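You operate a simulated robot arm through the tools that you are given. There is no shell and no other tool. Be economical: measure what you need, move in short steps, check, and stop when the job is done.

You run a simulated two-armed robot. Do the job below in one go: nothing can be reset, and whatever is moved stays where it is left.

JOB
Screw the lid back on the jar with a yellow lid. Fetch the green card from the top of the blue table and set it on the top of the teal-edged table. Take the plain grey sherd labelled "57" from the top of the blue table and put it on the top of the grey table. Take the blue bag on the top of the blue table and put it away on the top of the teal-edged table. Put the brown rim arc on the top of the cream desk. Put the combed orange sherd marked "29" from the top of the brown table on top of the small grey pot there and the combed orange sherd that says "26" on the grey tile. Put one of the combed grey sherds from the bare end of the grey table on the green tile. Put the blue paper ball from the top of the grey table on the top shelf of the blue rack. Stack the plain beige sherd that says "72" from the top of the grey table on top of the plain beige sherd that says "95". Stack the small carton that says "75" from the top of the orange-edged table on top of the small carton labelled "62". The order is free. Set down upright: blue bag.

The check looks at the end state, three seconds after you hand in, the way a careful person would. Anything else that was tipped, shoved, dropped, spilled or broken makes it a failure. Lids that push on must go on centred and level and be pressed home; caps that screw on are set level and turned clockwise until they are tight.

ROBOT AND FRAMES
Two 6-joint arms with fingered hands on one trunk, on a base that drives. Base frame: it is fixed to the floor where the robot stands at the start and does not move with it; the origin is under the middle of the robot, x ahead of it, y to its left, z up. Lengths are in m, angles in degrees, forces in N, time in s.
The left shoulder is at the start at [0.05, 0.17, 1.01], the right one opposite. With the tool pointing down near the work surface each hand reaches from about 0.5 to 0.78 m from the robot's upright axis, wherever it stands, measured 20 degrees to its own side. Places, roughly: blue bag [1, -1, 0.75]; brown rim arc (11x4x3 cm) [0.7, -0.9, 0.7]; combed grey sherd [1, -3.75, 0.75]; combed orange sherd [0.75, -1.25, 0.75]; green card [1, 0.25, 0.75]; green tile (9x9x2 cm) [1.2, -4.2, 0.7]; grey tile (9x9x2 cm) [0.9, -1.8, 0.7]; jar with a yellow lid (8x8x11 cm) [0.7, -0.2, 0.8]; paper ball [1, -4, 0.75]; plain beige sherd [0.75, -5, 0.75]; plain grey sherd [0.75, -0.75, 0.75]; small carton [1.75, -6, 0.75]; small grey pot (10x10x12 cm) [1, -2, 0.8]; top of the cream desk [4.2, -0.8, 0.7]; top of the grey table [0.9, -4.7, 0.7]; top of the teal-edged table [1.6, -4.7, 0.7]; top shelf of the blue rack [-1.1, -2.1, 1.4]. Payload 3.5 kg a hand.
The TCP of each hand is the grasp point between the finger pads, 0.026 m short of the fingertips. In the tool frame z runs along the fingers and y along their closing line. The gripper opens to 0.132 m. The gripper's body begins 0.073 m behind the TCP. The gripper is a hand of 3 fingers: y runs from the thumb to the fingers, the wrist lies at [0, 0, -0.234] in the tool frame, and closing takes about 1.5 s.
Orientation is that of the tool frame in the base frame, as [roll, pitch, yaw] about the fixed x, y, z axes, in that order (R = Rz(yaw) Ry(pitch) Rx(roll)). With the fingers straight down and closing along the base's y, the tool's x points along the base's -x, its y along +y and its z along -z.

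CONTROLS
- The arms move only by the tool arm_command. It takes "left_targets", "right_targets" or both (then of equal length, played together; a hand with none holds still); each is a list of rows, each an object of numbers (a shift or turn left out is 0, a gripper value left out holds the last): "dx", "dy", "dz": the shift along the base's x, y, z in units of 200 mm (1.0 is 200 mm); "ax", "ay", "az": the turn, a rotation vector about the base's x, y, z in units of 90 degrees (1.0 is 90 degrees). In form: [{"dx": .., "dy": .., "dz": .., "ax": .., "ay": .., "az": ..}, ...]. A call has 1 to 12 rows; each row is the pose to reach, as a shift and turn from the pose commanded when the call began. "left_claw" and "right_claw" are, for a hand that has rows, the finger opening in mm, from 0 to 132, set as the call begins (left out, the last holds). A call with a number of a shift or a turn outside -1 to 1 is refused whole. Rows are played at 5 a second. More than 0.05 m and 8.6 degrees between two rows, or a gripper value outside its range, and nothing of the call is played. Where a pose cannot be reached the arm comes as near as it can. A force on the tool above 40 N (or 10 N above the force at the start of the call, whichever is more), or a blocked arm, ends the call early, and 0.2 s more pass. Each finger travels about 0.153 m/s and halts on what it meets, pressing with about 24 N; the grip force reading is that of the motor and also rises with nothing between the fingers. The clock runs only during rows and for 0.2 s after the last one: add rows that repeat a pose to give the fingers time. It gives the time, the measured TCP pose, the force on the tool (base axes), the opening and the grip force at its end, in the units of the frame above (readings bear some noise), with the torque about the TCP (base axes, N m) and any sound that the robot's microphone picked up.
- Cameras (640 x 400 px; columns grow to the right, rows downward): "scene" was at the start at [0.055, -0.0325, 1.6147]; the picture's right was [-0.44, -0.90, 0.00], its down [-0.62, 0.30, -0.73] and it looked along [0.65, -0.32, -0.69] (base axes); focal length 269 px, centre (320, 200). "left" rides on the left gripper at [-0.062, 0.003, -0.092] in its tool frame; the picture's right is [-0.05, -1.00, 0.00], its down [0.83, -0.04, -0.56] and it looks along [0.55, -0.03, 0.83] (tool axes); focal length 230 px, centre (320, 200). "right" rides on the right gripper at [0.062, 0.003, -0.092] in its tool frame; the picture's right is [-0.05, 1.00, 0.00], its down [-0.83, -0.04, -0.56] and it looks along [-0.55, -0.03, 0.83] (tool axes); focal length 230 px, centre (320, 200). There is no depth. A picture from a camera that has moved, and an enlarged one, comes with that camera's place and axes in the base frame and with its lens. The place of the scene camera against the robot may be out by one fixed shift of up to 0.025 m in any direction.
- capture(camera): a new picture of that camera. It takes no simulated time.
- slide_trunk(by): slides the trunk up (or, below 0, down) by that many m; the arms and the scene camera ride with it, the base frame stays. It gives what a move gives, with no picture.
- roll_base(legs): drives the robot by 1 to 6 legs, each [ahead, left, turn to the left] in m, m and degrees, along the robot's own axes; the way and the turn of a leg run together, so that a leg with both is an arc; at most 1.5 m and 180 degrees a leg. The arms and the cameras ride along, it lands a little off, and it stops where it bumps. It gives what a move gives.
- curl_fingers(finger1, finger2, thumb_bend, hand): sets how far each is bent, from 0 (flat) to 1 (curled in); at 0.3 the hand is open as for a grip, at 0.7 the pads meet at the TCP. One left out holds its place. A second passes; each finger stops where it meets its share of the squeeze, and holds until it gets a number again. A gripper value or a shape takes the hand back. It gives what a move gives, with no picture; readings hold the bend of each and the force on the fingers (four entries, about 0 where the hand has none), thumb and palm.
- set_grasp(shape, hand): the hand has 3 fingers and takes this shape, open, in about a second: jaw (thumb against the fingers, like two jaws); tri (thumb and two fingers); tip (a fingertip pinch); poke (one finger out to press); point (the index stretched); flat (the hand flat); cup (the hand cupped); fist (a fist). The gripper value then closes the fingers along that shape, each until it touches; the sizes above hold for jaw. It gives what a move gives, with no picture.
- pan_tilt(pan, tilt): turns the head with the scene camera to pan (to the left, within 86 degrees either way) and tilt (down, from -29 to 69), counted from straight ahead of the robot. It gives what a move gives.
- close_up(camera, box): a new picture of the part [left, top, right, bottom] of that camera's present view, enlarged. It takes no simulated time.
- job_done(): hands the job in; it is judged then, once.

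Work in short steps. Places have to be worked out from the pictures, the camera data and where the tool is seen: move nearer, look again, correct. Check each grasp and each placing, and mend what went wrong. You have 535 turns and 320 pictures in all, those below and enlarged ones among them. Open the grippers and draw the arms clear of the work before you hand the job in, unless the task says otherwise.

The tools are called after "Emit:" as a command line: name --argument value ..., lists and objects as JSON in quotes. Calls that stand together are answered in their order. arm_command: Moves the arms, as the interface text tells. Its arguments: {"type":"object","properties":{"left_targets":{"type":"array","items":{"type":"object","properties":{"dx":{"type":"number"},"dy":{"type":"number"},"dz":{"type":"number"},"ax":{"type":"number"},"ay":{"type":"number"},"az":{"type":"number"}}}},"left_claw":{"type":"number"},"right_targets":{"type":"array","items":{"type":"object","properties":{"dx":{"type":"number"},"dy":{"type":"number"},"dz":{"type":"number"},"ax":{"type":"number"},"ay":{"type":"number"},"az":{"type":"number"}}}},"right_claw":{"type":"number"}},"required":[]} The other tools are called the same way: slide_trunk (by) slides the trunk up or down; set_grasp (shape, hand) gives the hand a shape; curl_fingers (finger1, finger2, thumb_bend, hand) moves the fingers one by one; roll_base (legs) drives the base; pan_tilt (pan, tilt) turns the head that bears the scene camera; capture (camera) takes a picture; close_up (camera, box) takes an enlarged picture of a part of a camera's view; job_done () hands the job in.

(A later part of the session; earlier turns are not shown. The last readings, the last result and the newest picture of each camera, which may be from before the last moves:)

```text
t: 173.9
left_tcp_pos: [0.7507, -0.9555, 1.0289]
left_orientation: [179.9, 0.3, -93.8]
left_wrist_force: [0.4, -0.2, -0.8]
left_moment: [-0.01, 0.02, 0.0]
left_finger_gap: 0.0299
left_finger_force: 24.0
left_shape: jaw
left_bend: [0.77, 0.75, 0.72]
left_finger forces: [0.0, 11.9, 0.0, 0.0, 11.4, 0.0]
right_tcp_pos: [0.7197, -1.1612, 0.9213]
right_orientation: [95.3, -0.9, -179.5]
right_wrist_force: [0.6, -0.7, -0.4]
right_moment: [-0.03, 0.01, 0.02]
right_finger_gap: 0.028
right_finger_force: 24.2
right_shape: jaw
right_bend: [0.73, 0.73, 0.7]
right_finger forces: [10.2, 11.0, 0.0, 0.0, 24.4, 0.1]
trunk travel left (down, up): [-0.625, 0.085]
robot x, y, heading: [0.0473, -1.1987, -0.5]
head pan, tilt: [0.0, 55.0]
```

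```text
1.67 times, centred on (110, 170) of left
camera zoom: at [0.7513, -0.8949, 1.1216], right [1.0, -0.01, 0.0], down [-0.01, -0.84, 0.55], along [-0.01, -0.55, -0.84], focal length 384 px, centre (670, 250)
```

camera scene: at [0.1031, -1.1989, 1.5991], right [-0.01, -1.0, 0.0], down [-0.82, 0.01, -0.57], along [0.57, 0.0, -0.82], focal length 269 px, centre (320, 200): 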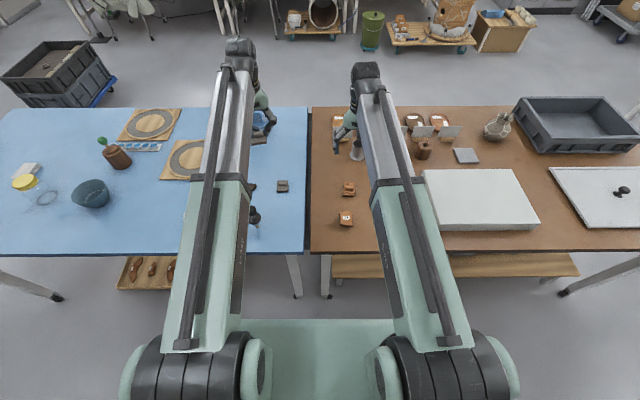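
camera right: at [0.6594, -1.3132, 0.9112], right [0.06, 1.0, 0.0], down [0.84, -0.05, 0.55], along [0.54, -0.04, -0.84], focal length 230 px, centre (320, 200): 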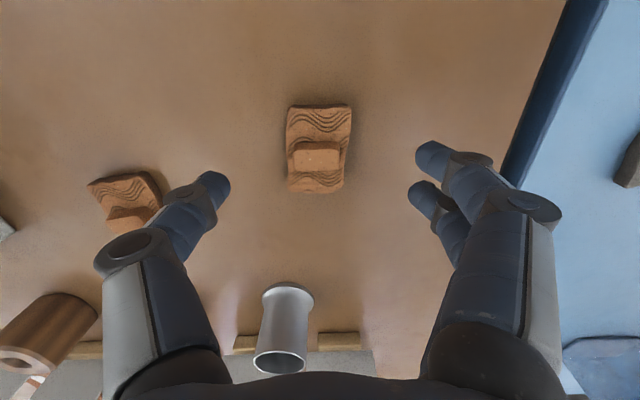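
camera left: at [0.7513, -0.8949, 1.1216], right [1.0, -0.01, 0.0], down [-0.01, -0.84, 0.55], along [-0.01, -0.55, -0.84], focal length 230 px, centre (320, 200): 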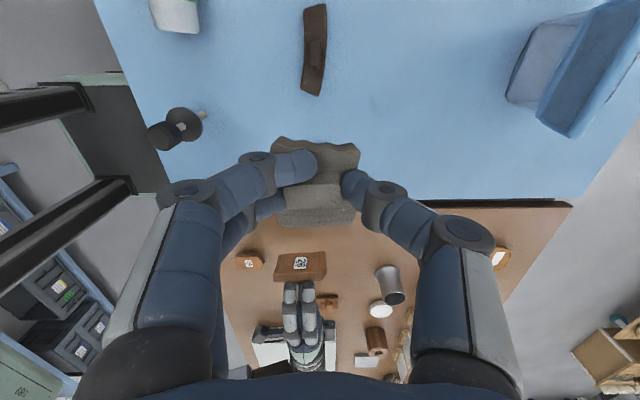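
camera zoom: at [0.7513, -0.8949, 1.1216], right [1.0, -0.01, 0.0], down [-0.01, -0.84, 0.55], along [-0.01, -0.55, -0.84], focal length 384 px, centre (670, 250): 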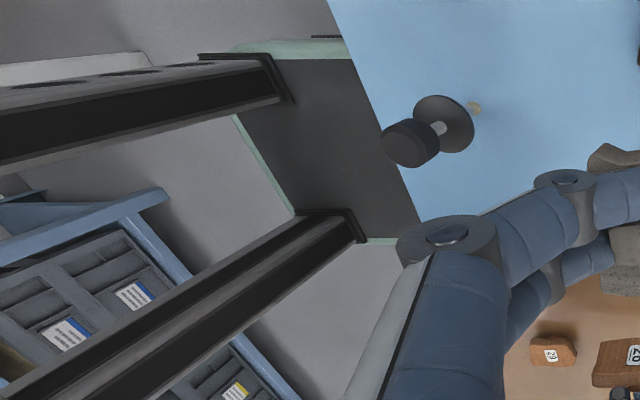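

The base is about ±0.27 long, ±0.23 wide, only 0.245 high, so I can stand at x≈0.2. I restore both hands.

Emit:
arm_command --right_targets '[{"dy": -0.05, "ax": -0.08}, {"dy": -0.1, "ax": -0.16}, {"dy": -0.15, "ax": -0.24}, {"dy": -0.2, "ax": -0.32}, {"dy": -0.25, "ax": -0.4}, {"dy": -0.3, "ax": -0.48}, {"dy": -0.35, "ax": -0.56}, {"dy": -0.4, "ax": -0.64}, {"dy": -0.5, "ax": -0.72}, {"dy": -0.6, "ax": -0.8}, {"dy": -0.7, "ax": -0.88}, {"dy": -0.8, "ax": -0.94}]' --left_targets '[{"az": -0.08}, {"az": -0.16}, {"az": -0.24}, {"az": -0.32}, {"az": -0.4}, {"az": -0.48}, {"az": -0.56}, {"az": -0.64}, {"az": -0.72}, {"az": -0.8}, {"az": -0.88}, {"az": -0.96}]'

Emit:
arm_command --right_targets '[{"dz": 0.15}, {"dz": 0.3}]'

Emit:
roll_base --legs '[[0, -0.45, 0.4], [0.1, 0, 0]]'

Emit:
pan_tilt --pan -15 --tilt 50

Emit:
capture --camera "scene"

Emit:
capture --camera "right"

```text
t: 176.5
left_tcp_pos: [0.7499, -0.9552, 1.0288]
left_orientation: [179.9, 0.4, 179.5]
left_wrist_force: [-0.5, 0.6, -1.6]
left_moment: [-0.01, -0.03, 0.0]
left_finger_gap: 0.0301
left_finger_force: 24.0
left_shape: jaw
left_bend: [0.77, 0.75, 0.72]
left_finger forces: [0.0, 11.8, 0.0, 0.0, 11.3, 0.0]
right_tcp_pos: [0.7212, -1.3213, 0.9212]
right_orientation: [-180.0, -0.7, 179.1]
right_wrist_force: [0.1, 0.2, -0.9]
right_moment: [0.01, 0.01, 0.01]
right_finger_gap: 0.027
right_finger_force: 23.9
right_shape: jaw
right_bend: [0.73, 0.73, 0.7]
right_finger forces: [9.2, 12.0, 0.0, 0.1, 21.2, 0.0]
trunk travel left (down, up): [-0.625, 0.085]
robot x, y, heading: [0.0526, -1.2017, -0.6]
head pan, tilt: [0.0, 55.0]
```

```text
t: 177.1
left_tcp_pos: [0.7484, -0.9545, 1.0285]
left_orientation: [179.9, 0.4, 179.6]
left_wrist_force: [-0.1, 0.1, 0.5]
left_moment: [-0.01, -0.01, -0.02]
left_finger_gap: 0.0302
left_finger_force: 23.8
left_shape: jaw
left_bend: [0.77, 0.75, 0.72]
left_finger forces: [0.0, 11.8, 0.0, 0.0, 11.3, 0.1]
right_tcp_pos: [0.7208, -1.3233, 0.9824]
right_orientation: [-179.9, -0.7, 179.3]
right_wrist_force: [-0.5, -0.1, -1.2]
right_moment: [-0.04, 0.02, 0.02]
right_finger_gap: 0.0266
right_finger_force: 23.9
right_shape: jaw
right_bend: [0.73, 0.73, 0.7]
right_finger forces: [9.4, 12.2, 0.0, 0.0, 21.3, 0.0]
trunk travel left (down, up): [-0.625, 0.085]
robot x, y, heading: [0.0509, -1.2009, -0.1]
head pan, tilt: [0.0, 55.0]
```

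```text
t: 180.6
left_tcp_pos: [0.8501, -1.4014, 1.0273]
left_orientation: [179.9, 0.3, 179.4]
left_wrist_force: [0.6, -0.5, -1.0]
left_moment: [-0.02, 0.06, -0.01]
left_finger_gap: 0.0301
left_finger_force: 23.9
left_shape: jaw
left_bend: [0.77, 0.75, 0.72]
left_finger forces: [0.0, 11.6, 0.0, 0.0, 11.4, 0.0]
right_tcp_pos: [0.8207, -1.7693, 0.9807]
right_orientation: [179.9, -0.8, 179.1]
right_wrist_force: [0.5, -0.7, -1.0]
right_moment: [-0.02, 0.01, -0.06]
right_finger_gap: 0.0269
right_finger_force: 24.1
right_shape: jaw
right_bend: [0.73, 0.73, 0.7]
right_finger forces: [9.4, 13.1, 0.0, 0.0, 20.9, 0.1]
trunk travel left (down, up): [-0.625, 0.085]
robot x, y, heading: [0.1457, -1.6463, -0.3]
head pan, tilt: [0.0, 55.0]
```

```text
t: 181.3
left_tcp_pos: [0.848, -1.4023, 1.0279]
left_orientation: [179.9, 0.3, 179.6]
left_wrist_force: [-0.4, 0.5, -0.4]
left_moment: [-0.02, -0.01, 0.04]
left_finger_gap: 0.03
left_finger_force: 23.6
left_shape: jaw
left_bend: [0.77, 0.75, 0.72]
left_finger forces: [0.0, 11.8, 0.1, 0.0, 11.3, 0.1]
right_tcp_pos: [0.8201, -1.7687, 0.9823]
right_orientation: [180.0, -0.7, 179.1]
right_wrist_force: [0.6, -0.7, -1.2]
right_moment: [0.0, 0.0, -0.01]
right_finger_gap: 0.0266
right_finger_force: 23.9
right_shape: jaw
right_bend: [0.73, 0.73, 0.7]
right_finger forces: [9.3, 13.1, 0.0, 0.0, 21.0, 0.0]
trunk travel left (down, up): [-0.625, 0.085]
robot x, y, heading: [0.145, -1.647, -0.6]
head pan, tilt: [-15.0, 50.0]
```

```text
231 pictures are left
camera scene: at [0.2037, -1.6627, 1.6056], right [-0.27, -0.96, 0.0], down [-0.74, 0.2, -0.64], along [0.62, -0.17, -0.77], focal length 269 px, centre (320, 200)
```

scene: 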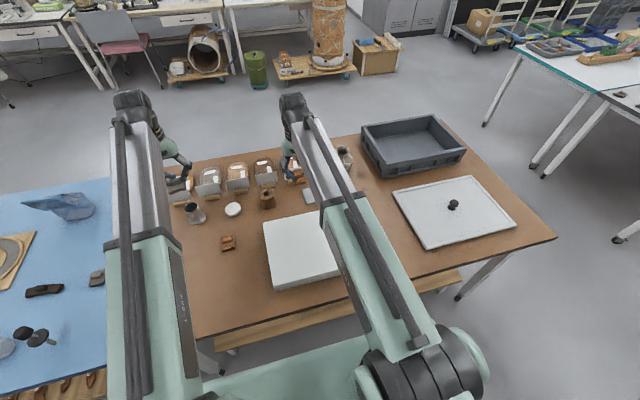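

```text
230 pictures are left
camera right: at [0.76, -1.7649, 1.0745], right [0.07, 1.0, 0.0], down [0.84, -0.06, 0.55], along [0.54, -0.04, -0.84], focal length 230 px, centre (320, 200)
```

right: 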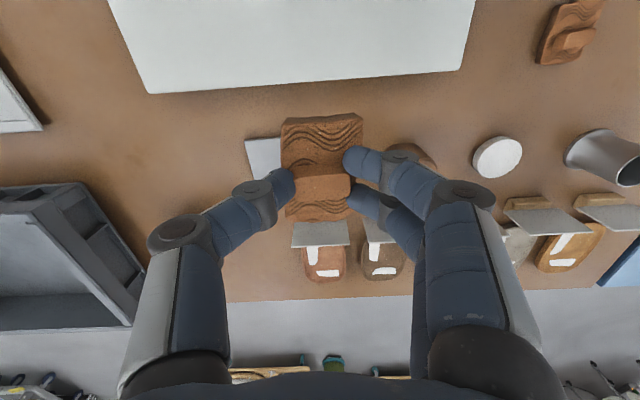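

The tile's centre works out at about (0.89,-1.83). I step the base 5 cm closer and move the sherd near it for another look.

Emit:
roll_base --legs '[[0.05, 0, 0.5]]'

Emit:
arm_command --right_targets '[{"dx": 0.0, "dy": 0.15, "dz": -0.1}, {"dx": 0.0, "dy": 0.3, "dz": -0.2}]'

Emit:
capture --camera "right"

```text
t: 182.3
left_tcp_pos: [0.8983, -1.3964, 1.0279]
left_orientation: [179.9, 0.2, 179.9]
left_wrist_force: [1.0, 0.0, -1.2]
left_moment: [0.0, 0.04, 0.0]
left_finger_gap: 0.0301
left_finger_force: 23.9
left_shape: jaw
left_bend: [0.77, 0.75, 0.72]
left_finger forces: [0.0, 11.6, 0.0, 0.1, 11.3, 0.0]
right_tcp_pos: [0.8729, -1.7617, 0.9814]
right_orientation: [-180.0, -0.8, 179.7]
right_wrist_force: [0.0, -0.5, -0.6]
right_moment: [0.02, 0.04, -0.02]
right_finger_gap: 0.0269
right_finger_force: 23.7
right_shape: jaw
right_bend: [0.73, 0.73, 0.7]
right_finger forces: [9.3, 13.2, 0.1, 0.0, 20.9, 0.0]
trunk travel left (down, up): [-0.625, 0.085]
robot x, y, heading: [0.1942, -1.6482, 0.0]
head pan, tilt: [-15.0, 50.0]
```

```text
t: 182.9
left_tcp_pos: [0.8959, -1.3945, 1.0286]
left_orientation: [179.9, 0.4, -180.0]
left_wrist_force: [0.0, 0.3, 0.0]
left_moment: [-0.02, -0.02, -0.01]
left_finger_gap: 0.0302
left_finger_force: 24.1
left_shape: jaw
left_bend: [0.77, 0.75, 0.72]
left_finger forces: [0.0, 11.8, 0.0, 0.0, 11.2, 0.0]
right_tcp_pos: [0.8708, -1.7044, 0.9424]
right_orientation: [-179.9, -0.6, 179.6]
right_wrist_force: [-1.3, -0.4, -0.7]
right_moment: [-0.03, 0.02, 0.01]
right_finger_gap: 0.0269
right_finger_force: 23.4
right_shape: jaw
right_bend: [0.73, 0.73, 0.7]
right_finger forces: [9.6, 13.3, 0.1, 0.0, 21.0, 0.0]
trunk travel left (down, up): [-0.625, 0.085]
robot x, y, heading: [0.1993, -1.6493, 0.1]
head pan, tilt: [-15.0, 50.0]
```

```text
229 pictures are left
camera right: at [0.8102, -1.7005, 1.0351], right [0.06, 1.0, 0.0], down [0.84, -0.05, 0.55], along [0.54, -0.03, -0.84], focal length 230 px, centre (320, 200)
```

right: 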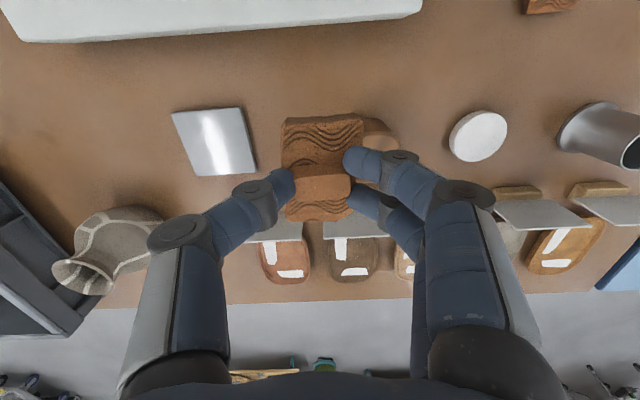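

The tile centre is confirmed at (0.895,-1.833). I move over it and lower the sherd onto it.

Emit:
arm_command --right_targets '[{"dx": 0.05, "dy": -0.22}, {"dx": 0.1, "dy": -0.44}, {"dx": 0.155, "dy": -0.645}, {"dx": 0.155, "dy": -0.645, "dz": -0.2}, {"dx": 0.155, "dy": -0.645, "dz": -0.4}, {"dx": 0.155, "dy": -0.645, "dz": -0.6}]'

Emit:
capture --camera "right"

```text
t: 184.3
left_tcp_pos: [0.8964, -1.3953, 1.0295]
left_orientation: [179.9, 0.3, -180.0]
left_wrist_force: [1.5, 0.8, 0.3]
left_moment: [0.02, -0.01, -0.01]
left_finger_gap: 0.0302
left_finger_force: 23.6
left_shape: jaw
left_bend: [0.77, 0.75, 0.72]
left_finger forces: [0.0, 11.6, 0.0, 0.0, 11.4, 0.0]
right_tcp_pos: [0.9016, -1.8345, 0.8204]
right_orientation: [-179.9, -0.7, 179.6]
right_wrist_force: [-0.7, 0.5, -0.4]
right_moment: [0.03, 0.03, 0.01]
right_finger_gap: 0.0267
right_finger_force: 24.0
right_shape: jaw
right_bend: [0.74, 0.73, 0.7]
right_finger forces: [9.7, 13.4, 0.0, 0.1, 20.7, 0.0]
trunk travel left (down, up): [-0.625, 0.085]
robot x, y, heading: [0.1955, -1.6475, 0.1]
head pan, tilt: [-15.0, 50.0]
```

```text
228 pictures are left
camera right: at [0.8417, -1.8318, 0.9136], right [0.06, 1.0, 0.0], down [0.84, -0.05, 0.55], along [0.54, -0.03, -0.84], focal length 230 px, centre (320, 200)
```

right: 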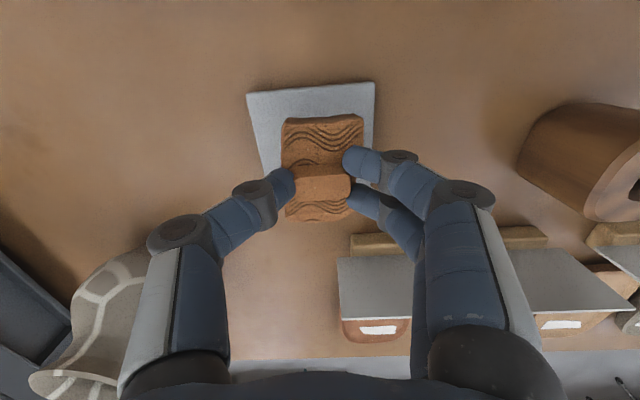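

It hovers over the tile. I lower to contact, release and rise.

Emit:
arm_command --right_targets '[{"dz": -0.06}, {"dz": -0.09}, {"dz": -0.105}]'

Emit:
arm_command --right_targets '[{}, {}, {}, {"dz": 0.1}, {"dz": 0.3}, {"dz": 0.5}]' --right_claw 65

Emit:
capture --camera "right"

```text
t: 185.1
left_tcp_pos: [0.8967, -1.3957, 1.0295]
left_orientation: [179.9, 0.3, -180.0]
left_wrist_force: [0.9, 0.2, -1.5]
left_moment: [0.02, -0.01, -0.02]
left_finger_gap: 0.0302
left_finger_force: 23.8
left_shape: jaw
left_bend: [0.77, 0.75, 0.72]
left_finger forces: [0.1, 11.7, 0.0, 0.0, 11.3, 0.0]
right_tcp_pos: [0.9018, -1.8339, 0.801]
right_orientation: [-179.9, -0.7, 179.7]
right_wrist_force: [0.0, 0.0, -1.1]
right_moment: [0.03, -0.01, 0.02]
right_finger_gap: 0.0267
right_finger_force: 24.4
right_shape: jaw
right_bend: [0.74, 0.73, 0.7]
right_finger forces: [9.7, 13.4, 0.0, 0.0, 20.7, 0.0]
trunk travel left (down, up): [-0.625, 0.085]
robot x, y, heading: [0.1991, -1.6464, -0.2]
head pan, tilt: [-15.0, 50.0]
```

```text
t: 186.5
left_tcp_pos: [0.8959, -1.3955, 1.0301]
left_orientation: [179.9, 0.4, -180.0]
left_wrist_force: [0.4, 0.1, -1.1]
left_moment: [0.0, -0.02, 0.03]
left_finger_gap: 0.03
left_finger_force: 23.8
left_shape: jaw
left_bend: [0.77, 0.75, 0.72]
left_finger forces: [0.1, 11.8, 0.0, 0.1, 11.3, 0.0]
right_tcp_pos: [0.9016, -1.8327, 0.9033]
right_orientation: [-179.9, -0.8, 179.7]
right_wrist_force: [0.7, 0.0, 0.0]
right_moment: [0.0, -0.02, 0.01]
right_finger_gap: 0.0644
right_finger_force: 0.0
right_shape: jaw
right_bend: [0.73, 0.73, 0.7]
right_finger forces: [0.1, 0.0, 0.1, 0.0, 0.1, 0.0]
trunk travel left (down, up): [-0.625, 0.085]
robot x, y, heading: [0.1966, -1.6465, 0.1]
head pan, tilt: [-15.0, 50.0]
```

```text
227 pictures are left
camera right: at [0.8416, -1.8297, 0.9967], right [0.06, 1.0, 0.0], down [0.84, -0.05, 0.55], along [0.54, -0.03, -0.84], focal length 230 px, centre (320, 200)
```

right: 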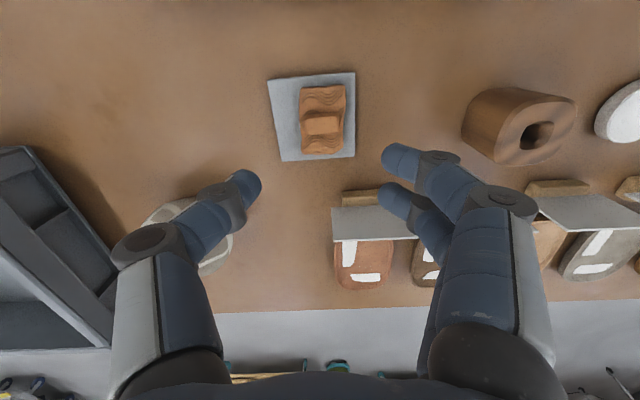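

Sherd 26 rests flat on the tile. Now for sherd 29: I raise the hand and drive back to it.

Emit:
arm_command --right_targets '[{"dz": 0.2}, {"dz": 0.4}]' --right_claw 100

Emit:
roll_base --legs '[[-0.2, 0, 0], [0, 0.5, 0]]'

Emit:
capture --camera "right"

```text
t: 187.1
left_tcp_pos: [0.8971, -1.3952, 1.0287]
left_orientation: [179.9, 0.5, 180.0]
left_wrist_force: [0.7, -0.7, -0.3]
left_moment: [-0.01, -0.02, 0.0]
left_finger_gap: 0.03
left_finger_force: 24.3
left_shape: jaw
left_bend: [0.77, 0.75, 0.72]
left_finger forces: [0.0, 11.7, 0.0, 0.1, 11.3, 0.0]
right_tcp_pos: [0.9025, -1.8337, 0.9811]
right_orientation: [-180.0, -0.7, 179.7]
right_wrist_force: [0.7, -0.2, 0.5]
right_moment: [0.0, 0.0, 0.01]
right_finger_gap: 0.0996
right_finger_force: 0.1
right_shape: jaw
right_bend: [0.63, 0.63, 0.6]
right_finger forces: [0.0, 0.0, 0.0, 0.1, 0.1, 0.0]
trunk travel left (down, up): [-0.625, 0.085]
robot x, y, heading: [0.1957, -1.6444, -0.2]
head pan, tilt: [-15.0, 50.0]
```

```text
t: 191.2
left_tcp_pos: [0.6906, -0.886, 1.029]
left_orientation: [179.9, 0.4, -179.5]
left_wrist_force: [0.6, -0.3, 0.0]
left_moment: [-0.01, 0.01, -0.01]
left_finger_gap: 0.0301
left_finger_force: 23.6
left_shape: jaw
left_bend: [0.77, 0.75, 0.72]
left_finger forces: [0.1, 11.7, 0.0, 0.0, 11.2, 0.0]
right_tcp_pos: [0.7, -1.325, 0.9805]
right_orientation: [-180.0, -0.7, -180.0]
right_wrist_force: [0.4, 0.5, 0.0]
right_moment: [0.01, 0.0, 0.0]
right_finger_gap: 0.0996
right_finger_force: 0.0
right_shape: jaw
right_bend: [0.63, 0.63, 0.6]
right_finger forces: [0.1, 0.0, 0.1, 0.0, 0.0, 0.0]
trunk travel left (down, up): [-0.625, 0.085]
robot x, y, heading: [-0.0064, -1.1456, 0.3]
head pan, tilt: [-15.0, 50.0]
```

```text
226 pictures are left
camera right: at [0.6401, -1.3213, 1.0742], right [0.05, 1.0, 0.0], down [0.84, -0.04, 0.55], along [0.54, -0.03, -0.84], focal length 230 px, centre (320, 200)
```

right: 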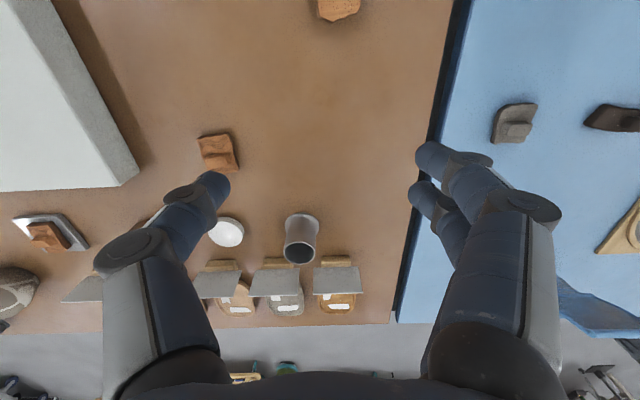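

Sherd 29 is near (0.60,-1.30). I move over it and lower for a look.

Emit:
arm_command --right_targets '[{"dx": -0.16, "dy": 0.04, "dz": -0.15}, {"dx": -0.32, "dy": 0.08, "dz": -0.3}, {"dx": -0.45, "dy": 0.11, "dz": -0.45}, {"dx": -0.45, "dy": 0.11, "dz": -0.65}]'

Emit:
capture --camera "right"

```text
t: 192.2
left_tcp_pos: [0.6907, -0.8868, 1.0273]
left_orientation: [179.9, 0.3, -179.7]
left_wrist_force: [-0.6, 0.8, 0.0]
left_moment: [-0.04, -0.03, 0.02]
left_finger_gap: 0.0302
left_finger_force: 24.0
left_shape: jaw
left_bend: [0.77, 0.75, 0.72]
left_finger forces: [0.1, 11.8, 0.0, 0.0, 11.3, 0.1]
right_tcp_pos: [0.6095, -1.303, 0.8504]
right_orientation: [-180.0, -0.6, -179.9]
right_wrist_force: [0.7, 0.5, 0.3]
right_moment: [-0.03, 0.01, -0.03]
right_finger_gap: 0.0997
right_finger_force: 0.1
right_shape: jaw
right_bend: [0.63, 0.63, 0.6]
right_finger forces: [0.1, 0.1, 0.0, 0.0, 0.1, 0.0]
trunk travel left (down, up): [-0.625, 0.085]
robot x, y, heading: [-0.0038, -1.1427, 0.2]
head pan, tilt: [-15.0, 50.0]
```

```text
225 pictures are left
camera right: at [0.5495, -1.2996, 0.9431], right [0.05, 1.0, 0.0], down [0.84, -0.04, 0.55], along [0.54, -0.03, -0.84], focal length 230 px, centre (320, 200)
```

right: 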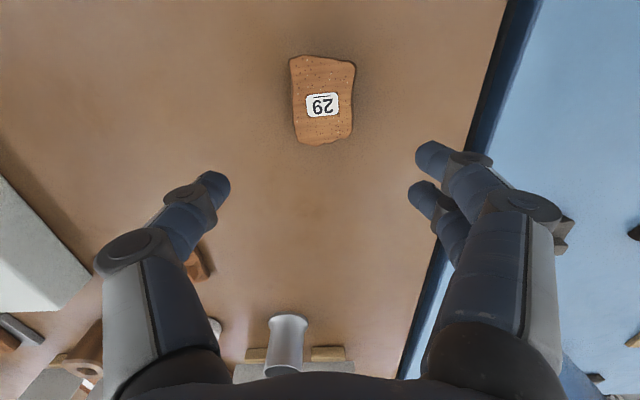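

The sherd's centre is at (0.58,-1.30). I shift 3 cm toward me, go down to TCP z≈0.771 and grip its edges.

Emit:
arm_command --right_targets '[{"dx": -0.1, "dy": 0.015, "dz": -0.15}, {"dx": -0.145, "dy": 0.015, "dz": -0.3}, {"dx": -0.145, "dy": 0.015, "dz": -0.395}]'

Emit:
arm_command --right_targets '[{}, {}, {}, {}, {}]' --right_claw 0

Emit:
close_up --camera "right" --box '[220, 80, 420, 230]'

```text
t: 193.0
left_tcp_pos: [0.6902, -0.8873, 1.0282]
left_orientation: [179.8, 0.4, -179.6]
left_wrist_force: [-0.6, 0.3, -0.4]
left_moment: [0.0, 0.0, 0.02]
left_finger_gap: 0.0303
left_finger_force: 24.0
left_shape: jaw
left_bend: [0.77, 0.75, 0.72]
left_finger forces: [0.1, 11.7, 0.1, 0.0, 11.3, 0.0]
right_tcp_pos: [0.5803, -1.2997, 0.7718]
right_orientation: [179.9, -0.5, 179.9]
right_wrist_force: [0.4, -0.2, -0.8]
right_moment: [0.01, -0.01, 0.01]
right_finger_gap: 0.0999
right_finger_force: 0.0
right_shape: jaw
right_bend: [0.63, 0.63, 0.6]
right_finger forces: [0.0, 0.1, 0.0, 0.1, 0.0, 0.1]
trunk travel left (down, up): [-0.625, 0.085]
robot x, y, heading: [-0.008, -1.142, 0.3]
head pan, tilt: [-15.0, 50.0]
```

```text
t: 194.2
left_tcp_pos: [0.6911, -0.8869, 1.0284]
left_orientation: [180.0, 0.4, -179.6]
left_wrist_force: [-1.3, -0.6, -0.3]
left_moment: [0.0, -0.02, 0.0]
left_finger_gap: 0.0303
left_finger_force: 24.0
left_shape: jaw
left_bend: [0.77, 0.75, 0.72]
left_finger forces: [0.1, 11.6, 0.1, 0.0, 11.3, 0.1]
right_tcp_pos: [0.5819, -1.301, 0.7727]
right_orientation: [-180.0, -0.6, 180.0]
right_wrist_force: [0.5, -0.3, -0.6]
right_moment: [0.02, -0.01, -0.03]
right_finger_gap: 0.0405
right_finger_force: 23.5
right_shape: jaw
right_bend: [0.74, 0.74, 0.7]
right_finger forces: [10.0, 10.1, 0.0, 0.0, 21.6, 0.1]
trunk travel left (down, up): [-0.625, 0.085]
robot x, y, heading: [-0.0059, -1.1395, 0.5]
head pan, tilt: [-15.0, 50.0]
```

```text
2.67 times, centred on (320, 155) of right
camera zoom: at [0.5209, -1.2977, 0.8643], right [0.05, 1.0, 0.0], down [0.84, -0.04, 0.55], along [0.54, -0.03, -0.84], focal length 614 px, centre (320, 320)
```

zoom: 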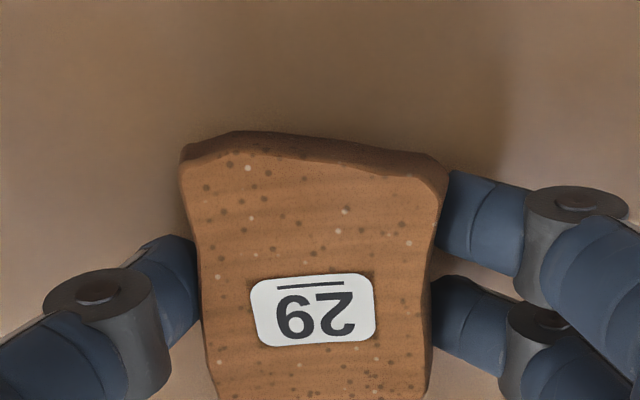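

Gripped by the edges with all three fingers. I lift slowly and check the hold.

Emit:
arm_command --right_targets '[{"dz": 0.05}, {"dz": 0.2}, {"dz": 0.4}, {"dz": 0.65}, {"dz": 0.9}]'

Emit:
capture --camera "right"

```text
t: 195.4
left_tcp_pos: [0.6914, -0.8876, 1.0284]
left_orientation: [179.9, 0.4, -179.6]
left_wrist_force: [-0.4, 0.0, -1.0]
left_moment: [0.05, -0.02, 0.01]
left_finger_gap: 0.0302
left_finger_force: 23.6
left_shape: jaw
left_bend: [0.77, 0.75, 0.72]
left_finger forces: [0.0, 11.7, 0.0, 0.0, 11.4, 0.1]
right_tcp_pos: [0.5807, -1.2992, 0.9517]
right_orientation: [180.0, -0.7, -179.9]
right_wrist_force: [0.5, 0.4, -0.5]
right_moment: [0.01, 0.01, 0.03]
right_finger_gap: 0.0411
right_finger_force: 24.5
right_shape: jaw
right_bend: [0.74, 0.74, 0.7]
right_finger forces: [9.9, 10.2, 0.0, 0.0, 21.6, 0.0]
trunk travel left (down, up): [-0.625, 0.085]
robot x, y, heading: [-0.005, -1.1423, 0.4]
head pan, tilt: [-15.0, 50.0]
```

```text
223 pictures are left
camera right: at [0.5212, -1.2968, 1.0439], right [0.05, 1.0, 0.0], down [0.84, -0.04, 0.54], along [0.54, -0.03, -0.84], focal length 230 px, centre (320, 200)
```

right: 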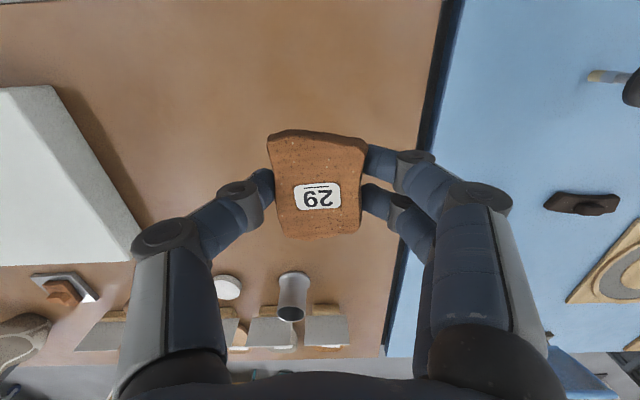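

Solid hold. I drive to face the grey pot and come in close (x≈0.235).

Emit:
roll_base --legs '[[0, -0.7, -0.4], [0.22, 0, 0]]'

Emit:
capture --camera "right"

Emit:
pan_tilt --pan -10 --tilt 42

Emit:
capture --camera "scene"

```text
t: 200.5
left_tcp_pos: [0.9164, -1.5896, 1.0276]
left_orientation: [179.9, 0.3, -179.9]
left_wrist_force: [-0.5, 0.2, 0.7]
left_moment: [0.02, 0.03, -0.01]
left_finger_gap: 0.0302
left_finger_force: 24.0
left_shape: jaw
left_bend: [0.77, 0.75, 0.72]
left_finger forces: [0.0, 11.8, 0.0, 0.0, 11.3, 0.0]
right_tcp_pos: [0.8024, -2.0014, 0.9488]
right_orientation: [180.0, -0.6, 179.7]
right_wrist_force: [-0.2, 0.1, -1.0]
right_moment: [0.0, 0.04, 0.0]
right_finger_gap: 0.0409
right_finger_force: 23.7
right_shape: jaw
right_bend: [0.74, 0.74, 0.7]
right_finger forces: [9.8, 10.1, 0.0, 0.1, 21.6, 0.1]
trunk travel left (down, up): [-0.625, 0.085]
robot x, y, heading: [0.2159, -1.8431, 0.1]
head pan, tilt: [-15.0, 50.0]
```

```text
222 pictures are left
camera right: at [0.7426, -1.9977, 1.0428], right [0.06, 1.0, 0.0], down [0.84, -0.05, 0.54], along [0.54, -0.03, -0.84], focal length 230 px, centre (320, 200)
```

right: 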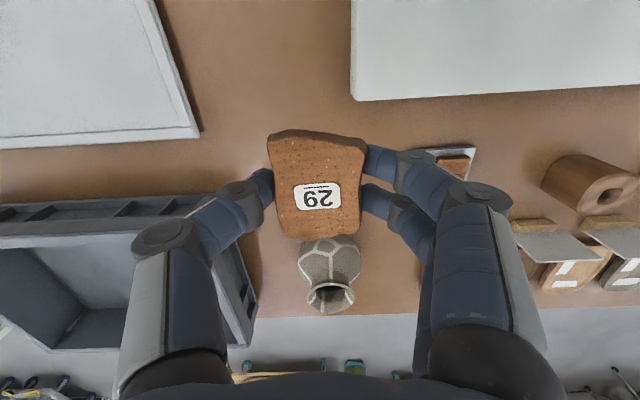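

```text
t: 201.2
left_tcp_pos: [0.9115, -1.5886, 1.0285]
left_orientation: [179.9, 0.4, -179.9]
left_wrist_force: [0.1, 0.7, -0.7]
left_moment: [-0.02, 0.0, -0.01]
left_finger_gap: 0.0303
left_finger_force: 24.4
left_shape: jaw
left_bend: [0.77, 0.75, 0.72]
left_finger forces: [0.0, 11.7, 0.1, 0.0, 11.2, 0.0]
right_tcp_pos: [0.8016, -2.0016, 0.9498]
right_orientation: [179.9, -0.8, 179.9]
right_wrist_force: [-0.3, -0.2, 0.0]
right_moment: [0.02, -0.02, 0.01]
right_finger_gap: 0.041
right_finger_force: 23.8
right_shape: jaw
right_bend: [0.74, 0.74, 0.7]
right_finger forces: [9.8, 10.2, 0.0, 0.0, 21.7, 0.0]
trunk travel left (down, up): [-0.625, 0.085]
robot x, y, heading: [0.2166, -1.8405, 0.1]
head pan, tilt: [-10.0, 42.0]
```

```text
221 pictures are left
camera scene: at [0.2787, -1.852, 1.6168], right [-0.17, -0.98, 0.0], down [-0.66, 0.12, -0.74], along [0.73, -0.13, -0.67], focal length 269 px, centre (320, 200)
```

scene: 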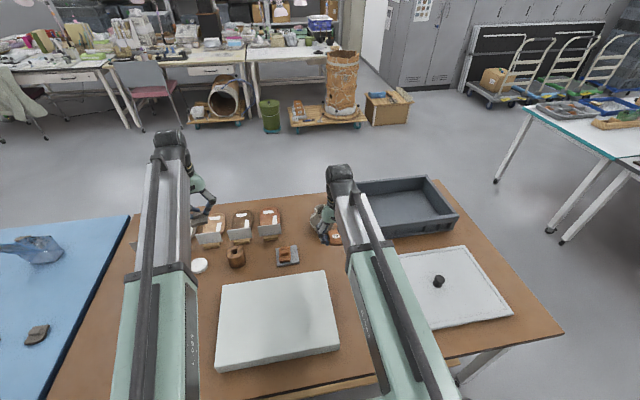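

The pot's mouth (6 cm wide) is at about (1.01,-2.00). I raise the trunk a little for reach and move the sherd toward it.

Emit:
slide_trunk --by 0.06

Emit:
arm_command --right_targets '[{"dx": 0.2}, {"dx": 0.4}, {"dx": 0.6}]'

Emit:
capture --camera "right"

```text
t: 202.2
left_tcp_pos: [0.9124, -1.5889, 1.0877]
left_orientation: [179.8, 0.3, -179.9]
left_wrist_force: [0.6, 0.7, -0.4]
left_moment: [0.0, 0.02, 0.0]
left_finger_gap: 0.0303
left_finger_force: 24.3
left_shape: jaw
left_bend: [0.77, 0.75, 0.72]
left_finger forces: [0.0, 11.6, 0.1, 0.0, 11.2, 0.1]
right_tcp_pos: [0.8019, -2.0008, 1.0099]
right_orientation: [180.0, -0.7, 179.7]
right_wrist_force: [-0.1, -0.9, -1.3]
right_moment: [0.02, 0.02, 0.01]
right_finger_gap: 0.0406
right_finger_force: 23.9
right_shape: jaw
right_bend: [0.74, 0.74, 0.7]
right_finger forces: [9.8, 10.1, 0.1, 0.0, 21.6, 0.1]
trunk travel left (down, up): [-0.685, 0.025]
robot x, y, heading: [0.2191, -1.836, 0.1]
head pan, tilt: [-10.0, 42.0]
```

```text
t: 203.0
left_tcp_pos: [0.9128, -1.5897, 1.0875]
left_orientation: [180.0, 0.2, 179.9]
left_wrist_force: [-0.6, -0.8, -1.8]
left_moment: [0.0, 0.02, 0.0]
left_finger_gap: 0.0301
left_finger_force: 23.9
left_shape: jaw
left_bend: [0.77, 0.75, 0.72]
left_finger forces: [0.0, 11.7, 0.1, 0.0, 11.3, 0.0]
right_tcp_pos: [0.9215, -1.9996, 1.0094]
right_orientation: [-180.0, -0.7, 179.7]
right_wrist_force: [-0.5, 0.4, -1.0]
right_moment: [0.01, 0.0, 0.02]
right_finger_gap: 0.0409
right_finger_force: 23.5
right_shape: jaw
right_bend: [0.74, 0.74, 0.7]
right_finger forces: [9.8, 9.9, 0.1, 0.0, 21.6, 0.0]
trunk travel left (down, up): [-0.685, 0.025]
robot x, y, heading: [0.2147, -1.8415, 0.2]
head pan, tilt: [-10.0, 42.0]
```

```text
220 pictures are left
camera right: at [0.8628, -1.9969, 1.1028], right [0.06, 1.0, 0.0], down [0.84, -0.05, 0.54], along [0.54, -0.03, -0.84], focal length 230 px, centre (320, 200)
```

right: 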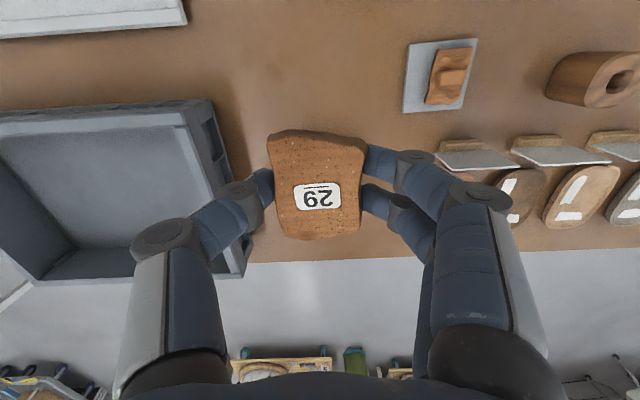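

The sherd hides the pot, so I yaw the left hand 86° to watch from the side with its camera.

Emit:
arm_command --left_targets '[{"az": 0.08}, {"az": 0.16}, {"az": 0.24}, {"az": 0.32}, {"az": 0.4}, {"az": 0.48}, {"az": 0.56}, {"az": 0.64}, {"az": 0.72}, {"az": 0.8}, {"az": 0.88}, {"az": 0.96}]' --right_targets '[{"dx": 0.1}, {"dx": 0.2}, {"dx": 0.3}, {"dx": 0.4}, {"dx": 0.435}, {"dx": 0.435}, {"dx": 0.435, "dz": -0.1}, {"dx": 0.435, "dz": -0.2}, {"dx": 0.435, "dz": -0.25}, {"dx": 0.435, "dz": -0.25}, {"dx": 0.435, "dz": -0.25}, {"dx": 0.435, "dz": -0.25}]'

Emit:
capture --camera "left"

```text
t: 205.6
left_tcp_pos: [0.9131, -1.5895, 1.0881]
left_orientation: [179.9, 0.2, -93.4]
left_wrist_force: [-0.6, 0.1, -0.3]
left_moment: [0.02, 0.01, -0.01]
left_finger_gap: 0.0304
left_finger_force: 23.5
left_shape: jaw
left_bend: [0.77, 0.75, 0.72]
left_finger forces: [0.0, 11.7, 0.1, 0.1, 11.2, 0.0]
right_tcp_pos: [0.9592, -2.0033, 0.9566]
right_orientation: [179.9, -0.7, 179.8]
right_wrist_force: [0.4, -0.2, -1.4]
right_moment: [0.0, 0.01, 0.01]
right_finger_gap: 0.0409
right_finger_force: 23.7
right_shape: jaw
right_bend: [0.74, 0.74, 0.7]
right_finger forces: [9.7, 10.0, 0.0, 0.1, 21.5, 0.0]
right hand out of reach, approached as far as the arm can: row 2, 3, 4, 5, 6, 7, 8, 9, 10, 11, 12
trunk travel left (down, up): [-0.685, 0.025]
robot x, y, heading: [0.2154, -1.8421, 0.3]
head pan, tilt: [-10.0, 42.0]
```

```text
219 pictures are left
camera left: at [0.9139, -1.5286, 1.1815], right [1.0, -0.01, 0.0], down [0.0, -0.84, 0.55], along [0.0, -0.55, -0.84], focal length 230 px, centre (320, 200)
```

left: 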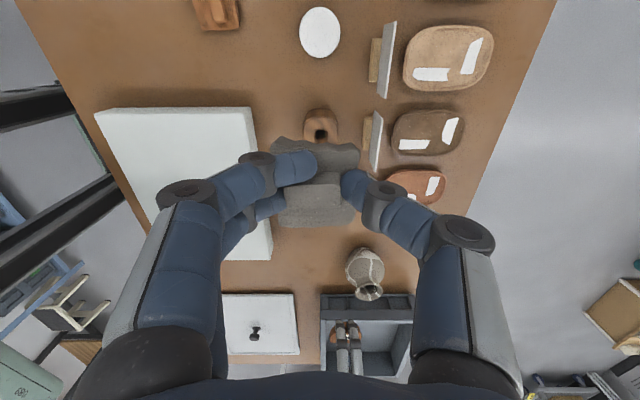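

The right arm is 5 cm short. The base may safely go 4.5 cm further in (its front stays short of the shelf), which also carries the sherd over the pot.

Emit:
roll_base --legs '[[0.047, 0, 0]]'

Emit:
close_up --camera "left" --box '[280, 220, 440, 370]'

```text
t: 206.5
left_tcp_pos: [0.963, -1.588, 1.0856]
left_orientation: [179.9, 0.4, -93.4]
left_wrist_force: [-0.4, -0.8, -1.8]
left_moment: [0.01, 0.04, 0.0]
left_finger_gap: 0.0302
left_finger_force: 24.2
left_shape: jaw
left_bend: [0.77, 0.75, 0.72]
left_finger forces: [0.1, 11.5, 0.1, 0.0, 11.2, 0.0]
right_tcp_pos: [1.0083, -2.0017, 0.9552]
right_orientation: [179.9, -0.7, 179.8]
right_wrist_force: [0.6, 0.7, -1.8]
right_moment: [0.01, 0.06, 0.0]
right_finger_gap: 0.041
right_finger_force: 24.4
right_shape: jaw
right_bend: [0.74, 0.74, 0.7]
right_finger forces: [9.6, 10.0, 0.0, 0.0, 21.7, 0.0]
trunk travel left (down, up): [-0.685, 0.025]
robot x, y, heading: [0.2629, -1.8435, 0.1]
head pan, tilt: [-10.0, 42.0]
```

```text
2.67 times, centred on (360, 295) of left
camera zoom: at [0.9637, -1.5283, 1.1799], right [1.0, -0.01, 0.0], down [0.0, -0.84, 0.55], along [-0.01, -0.55, -0.84], focal length 614 px, centre (213, -53)
```

zoom: 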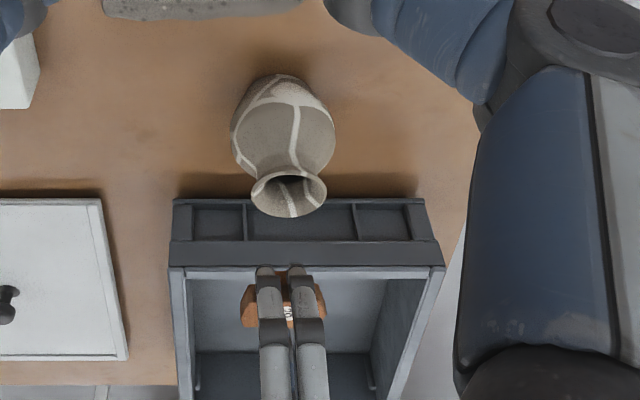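

The left view puts the mouth about 1 cm to the left of the sherd (and 0.5 cm further). I correct and lower to z≈0.90.

Emit:
arm_command --right_targets '[{"dx": 0.02, "dy": 0.045, "dz": -0.1}, {"dx": 0.025, "dy": 0.045, "dz": -0.2}, {"dx": 0.03, "dy": 0.045, "dz": -0.265}]'

Emit:
close_up --camera "left" --box '[280, 220, 440, 370]'

Emit:
capture --camera "right"

```text
t: 207.3
left_tcp_pos: [0.9621, -1.5882, 1.0882]
left_orientation: [179.8, 0.4, -93.4]
left_wrist_force: [0.3, 0.0, -0.8]
left_moment: [0.02, 0.02, -0.01]
left_finger_gap: 0.0302
left_finger_force: 24.0
left_shape: jaw
left_bend: [0.77, 0.75, 0.72]
left_finger forces: [0.0, 11.6, 0.0, 0.0, 11.2, 0.0]
right_tcp_pos: [1.0045, -1.9945, 0.9036]
right_orientation: [180.0, -0.5, 179.8]
right_wrist_force: [-0.7, 0.0, -0.7]
right_moment: [0.04, 0.0, 0.01]
right_finger_gap: 0.0408
right_finger_force: 23.9
right_shape: jaw
right_bend: [0.74, 0.74, 0.7]
right_finger forces: [9.7, 10.0, 0.1, 0.1, 21.6, 0.1]
right hand out of reach, approached as far as the arm can: row 1, 2, 3
trunk travel left (down, up): [-0.685, 0.025]
robot x, y, heading: [0.2605, -1.8383, 0.1]
head pan, tilt: [-10.0, 42.0]
```

```text
2.67 times, centred on (360, 295) of left
camera zoom: at [0.9617, -1.5283, 1.1813], right [1.0, -0.01, 0.0], down [-0.01, -0.84, 0.55], along [-0.01, -0.55, -0.84], focal length 614 px, centre (213, -53)
```

zoom: 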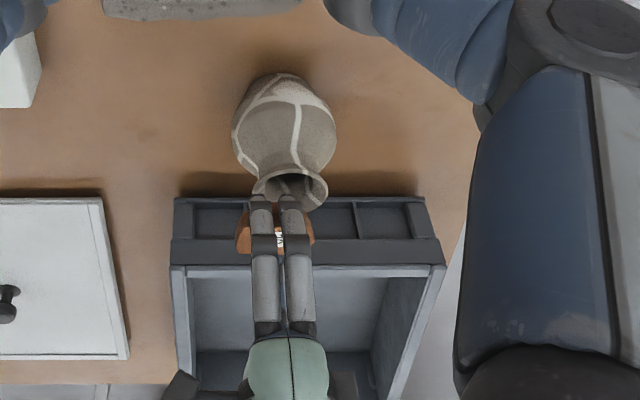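

```text
216 pictures are left
camera right: at [0.9443, -1.991, 0.9974], right [0.06, 1.0, 0.0], down [0.84, -0.05, 0.55], along [0.55, -0.03, -0.84], focal length 230 px, centre (320, 200)
```

right: 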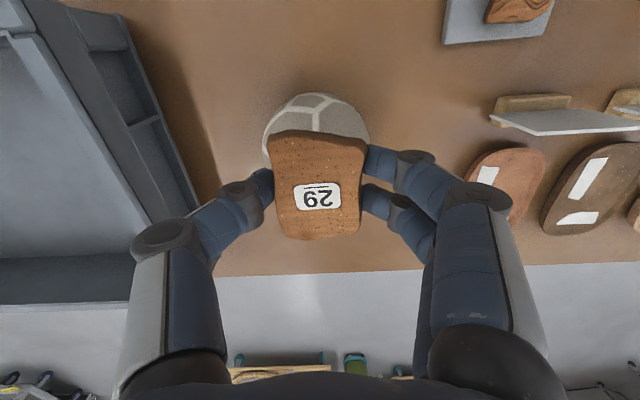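

I am about 1 cm short in x and 0.8 cm in y. I nudge the base 1.2 cm ahead and shift the hand left.

Emit:
roll_base --legs '[[0.013, 0, 0]]'

Emit:
arm_command --right_targets '[{"dy": 0.04}, {"dy": 0.04}]'

Emit:
close_up --camera "left" --box '[280, 220, 440, 370]'

```text
t: 208.2
left_tcp_pos: [0.9656, -1.5892, 1.0896]
left_orientation: [179.8, 0.3, -93.3]
left_wrist_force: [-0.5, -0.3, -0.1]
left_moment: [0.02, -0.03, -0.01]
left_finger_gap: 0.0301
left_finger_force: 24.7
left_shape: jaw
left_bend: [0.77, 0.75, 0.72]
left_finger forces: [0.1, 11.6, 0.1, 0.1, 11.2, 0.0]
right_tcp_pos: [1.0082, -1.9949, 0.9052]
right_orientation: [-180.0, -0.4, 179.8]
right_wrist_force: [-0.5, -0.4, -0.5]
right_moment: [0.02, 0.01, 0.02]
right_finger_gap: 0.041
right_finger_force: 23.5
right_shape: jaw
right_bend: [0.74, 0.74, 0.7]
right_finger forces: [9.7, 10.0, 0.0, 0.0, 21.6, 0.0]
trunk travel left (down, up): [-0.685, 0.025]
robot x, y, heading: [0.2708, -1.8407, 0.0]
head pan, tilt: [-10.0, 42.0]
stopped in leg 1: the robot was blocked; the commanded pose is now the measured one
```

```text
t: 208.8
left_tcp_pos: [0.9661, -1.5881, 1.0884]
left_orientation: [180.0, 0.3, -93.3]
left_wrist_force: [-1.0, 0.2, -0.5]
left_moment: [0.01, 0.03, -0.01]
left_finger_gap: 0.03
left_finger_force: 23.4
left_shape: jaw
left_bend: [0.77, 0.75, 0.72]
left_finger forces: [0.0, 11.8, 0.1, 0.0, 11.3, 0.0]
right_tcp_pos: [1.0099, -1.9857, 0.9067]
right_orientation: [180.0, -0.5, 179.8]
right_wrist_force: [-0.1, 0.1, 0.5]
right_moment: [0.01, -0.04, -0.01]
right_finger_gap: 0.041
right_finger_force: 24.1
right_shape: jaw
right_bend: [0.74, 0.74, 0.7]
right_finger forces: [9.5, 10.1, 0.0, 0.0, 21.5, 0.1]
trunk travel left (down, up): [-0.685, 0.025]
robot x, y, heading: [0.265, -1.845, 0.2]
head pan, tilt: [-10.0, 42.0]
```

```text
2.67 times, centred on (360, 295) of left
camera zoom: at [0.9672, -1.5284, 1.1814], right [1.0, -0.01, 0.0], down [-0.01, -0.84, 0.55], along [-0.01, -0.55, -0.84], focal length 614 px, centre (213, -53)
```

zoom: 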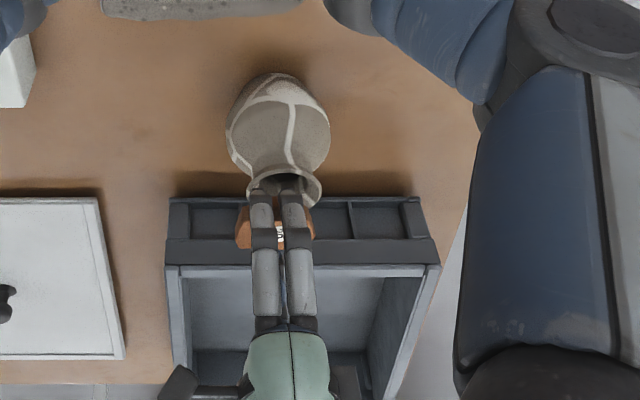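

The base is just touching its limit. I gain the last centimetre by tilting the hand about 4° forward, then check alignment.

Emit:
arm_command --right_targets '[{"ay": -0.025, "dx": 0.03}, {"ay": -0.05, "dx": 0.055}]'

Emit:
close_up --camera "left" --box '[280, 220, 440, 370]'

```text
t: 209.4
left_tcp_pos: [0.9653, -1.5889, 1.0888]
left_orientation: [179.9, 0.4, -93.3]
left_wrist_force: [0.2, -0.2, -0.3]
left_moment: [0.02, -0.01, -0.07]
left_finger_gap: 0.0305
left_finger_force: 24.0
left_shape: jaw
left_bend: [0.77, 0.75, 0.72]
left_finger forces: [0.0, 11.7, 0.1, 0.0, 11.2, 0.0]
right_tcp_pos: [1.0213, -1.9869, 0.9053]
right_orientation: [179.9, 4.1, 179.9]
right_wrist_force: [0.3, 0.1, -0.9]
right_moment: [0.03, 0.06, 0.02]
right_finger_gap: 0.0407
right_finger_force: 23.9
right_shape: jaw
right_bend: [0.74, 0.74, 0.7]
right_finger forces: [9.5, 9.8, 0.1, 0.1, 21.6, 0.0]
trunk travel left (down, up): [-0.685, 0.025]
robot x, y, heading: [0.2674, -1.8423, -0.0]
head pan, tilt: [-10.0, 42.0]
```

```text
2.67 times, centred on (360, 295) of left
camera zoom: at [0.967, -1.5283, 1.1814], right [1.0, -0.01, 0.0], down [-0.01, -0.84, 0.55], along [-0.01, -0.55, -0.84], focal length 614 px, centre (213, -53)
```

zoom: 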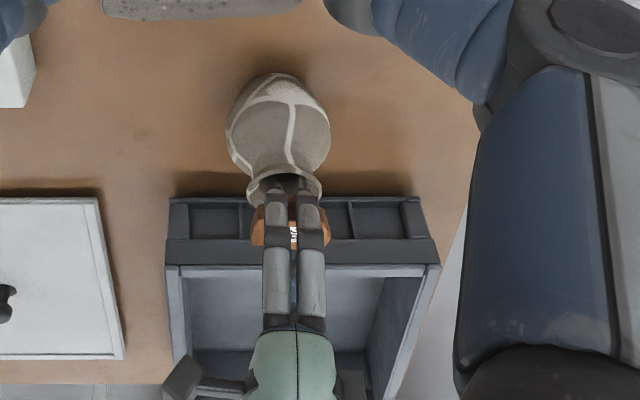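

Combining both cameras, the mouth is at (1.030,-1.998,0.845). I shift 1 cm right, 0.6 cm forward (tilting 2° more), and lower to z≈0.885.

Emit:
arm_command --right_targets '[{"ay": -0.02, "dx": 0.03, "dy": -0.05, "dz": -0.03}, {"ay": -0.02, "dx": 0.03, "dy": -0.05, "dz": -0.07}, {"ay": -0.02, "dx": 0.03, "dy": -0.05, "dz": -0.1}]'

Emit:
close_up --camera "left" --box '[280, 220, 440, 370]'

```text
t: 210.2
left_tcp_pos: [0.9661, -1.5884, 1.0887]
left_orientation: [180.0, 0.5, -93.4]
left_wrist_force: [0.1, -0.1, -0.7]
left_moment: [0.03, -0.02, 0.0]
left_finger_gap: 0.0299
left_finger_force: 23.9
left_shape: jaw
left_bend: [0.77, 0.75, 0.72]
left_finger forces: [0.0, 11.7, 0.1, 0.0, 11.2, 0.1]
right_tcp_pos: [1.0275, -1.9976, 0.8851]
right_orientation: [179.9, 6.0, 179.8]
right_wrist_force: [0.0, -0.5, 1.8]
right_moment: [-0.03, 0.01, -0.01]
right_finger_gap: 0.0409
right_finger_force: 24.1
right_shape: jaw
right_bend: [0.74, 0.74, 0.7]
right_finger forces: [9.2, 9.7, 0.0, 0.0, 22.0, 0.1]
trunk travel left (down, up): [-0.685, 0.025]
robot x, y, heading: [0.2704, -1.8418, 0.1]
head pan, tilt: [-10.0, 42.0]
```

```text
2.67 times, centred on (360, 295) of left
camera zoom: at [0.9668, -1.5283, 1.1817], right [1.0, -0.01, 0.0], down [-0.01, -0.84, 0.55], along [-0.01, -0.55, -0.84], focal length 614 px, centre (213, -53)
```

zoom: 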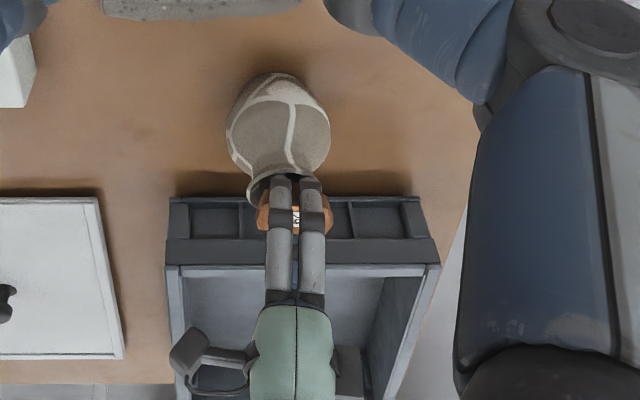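

Aligned. I lower in 2 mm steps until the sherd sits on the rim.

Emit:
arm_command --right_targets '[{"dz": -0.01}, {"dz": -0.02}, {"dz": -0.03}]'

```text
t: 211.0
left_tcp_pos: [0.9646, -1.5889, 1.0893]
left_orientation: [179.9, 0.3, -93.5]
left_wrist_force: [0.3, 0.1, 0.2]
left_moment: [0.02, -0.01, -0.03]
left_finger_gap: 0.0303
left_finger_force: 24.1
left_shape: jaw
left_bend: [0.77, 0.75, 0.72]
left_finger forces: [0.0, 11.7, 0.0, 0.0, 11.3, 0.0]
right_tcp_pos: [1.0258, -1.997, 0.8805]
right_orientation: [-180.0, 6.0, 179.7]
right_wrist_force: [-1.2, -0.7, 15.7]
right_moment: [0.03, 0.16, -0.03]
right_finger_gap: 0.037
right_finger_force: 23.8
right_shape: jaw
right_bend: [0.76, 0.74, 0.71]
right_finger forces: [17.8, 11.9, 0.1, 0.0, 25.2, 0.0]
trunk travel left (down, up): [-0.685, 0.025]
robot x, y, heading: [0.2698, -1.8446, 0.2]
head pan, tilt: [-10.0, 42.0]
```

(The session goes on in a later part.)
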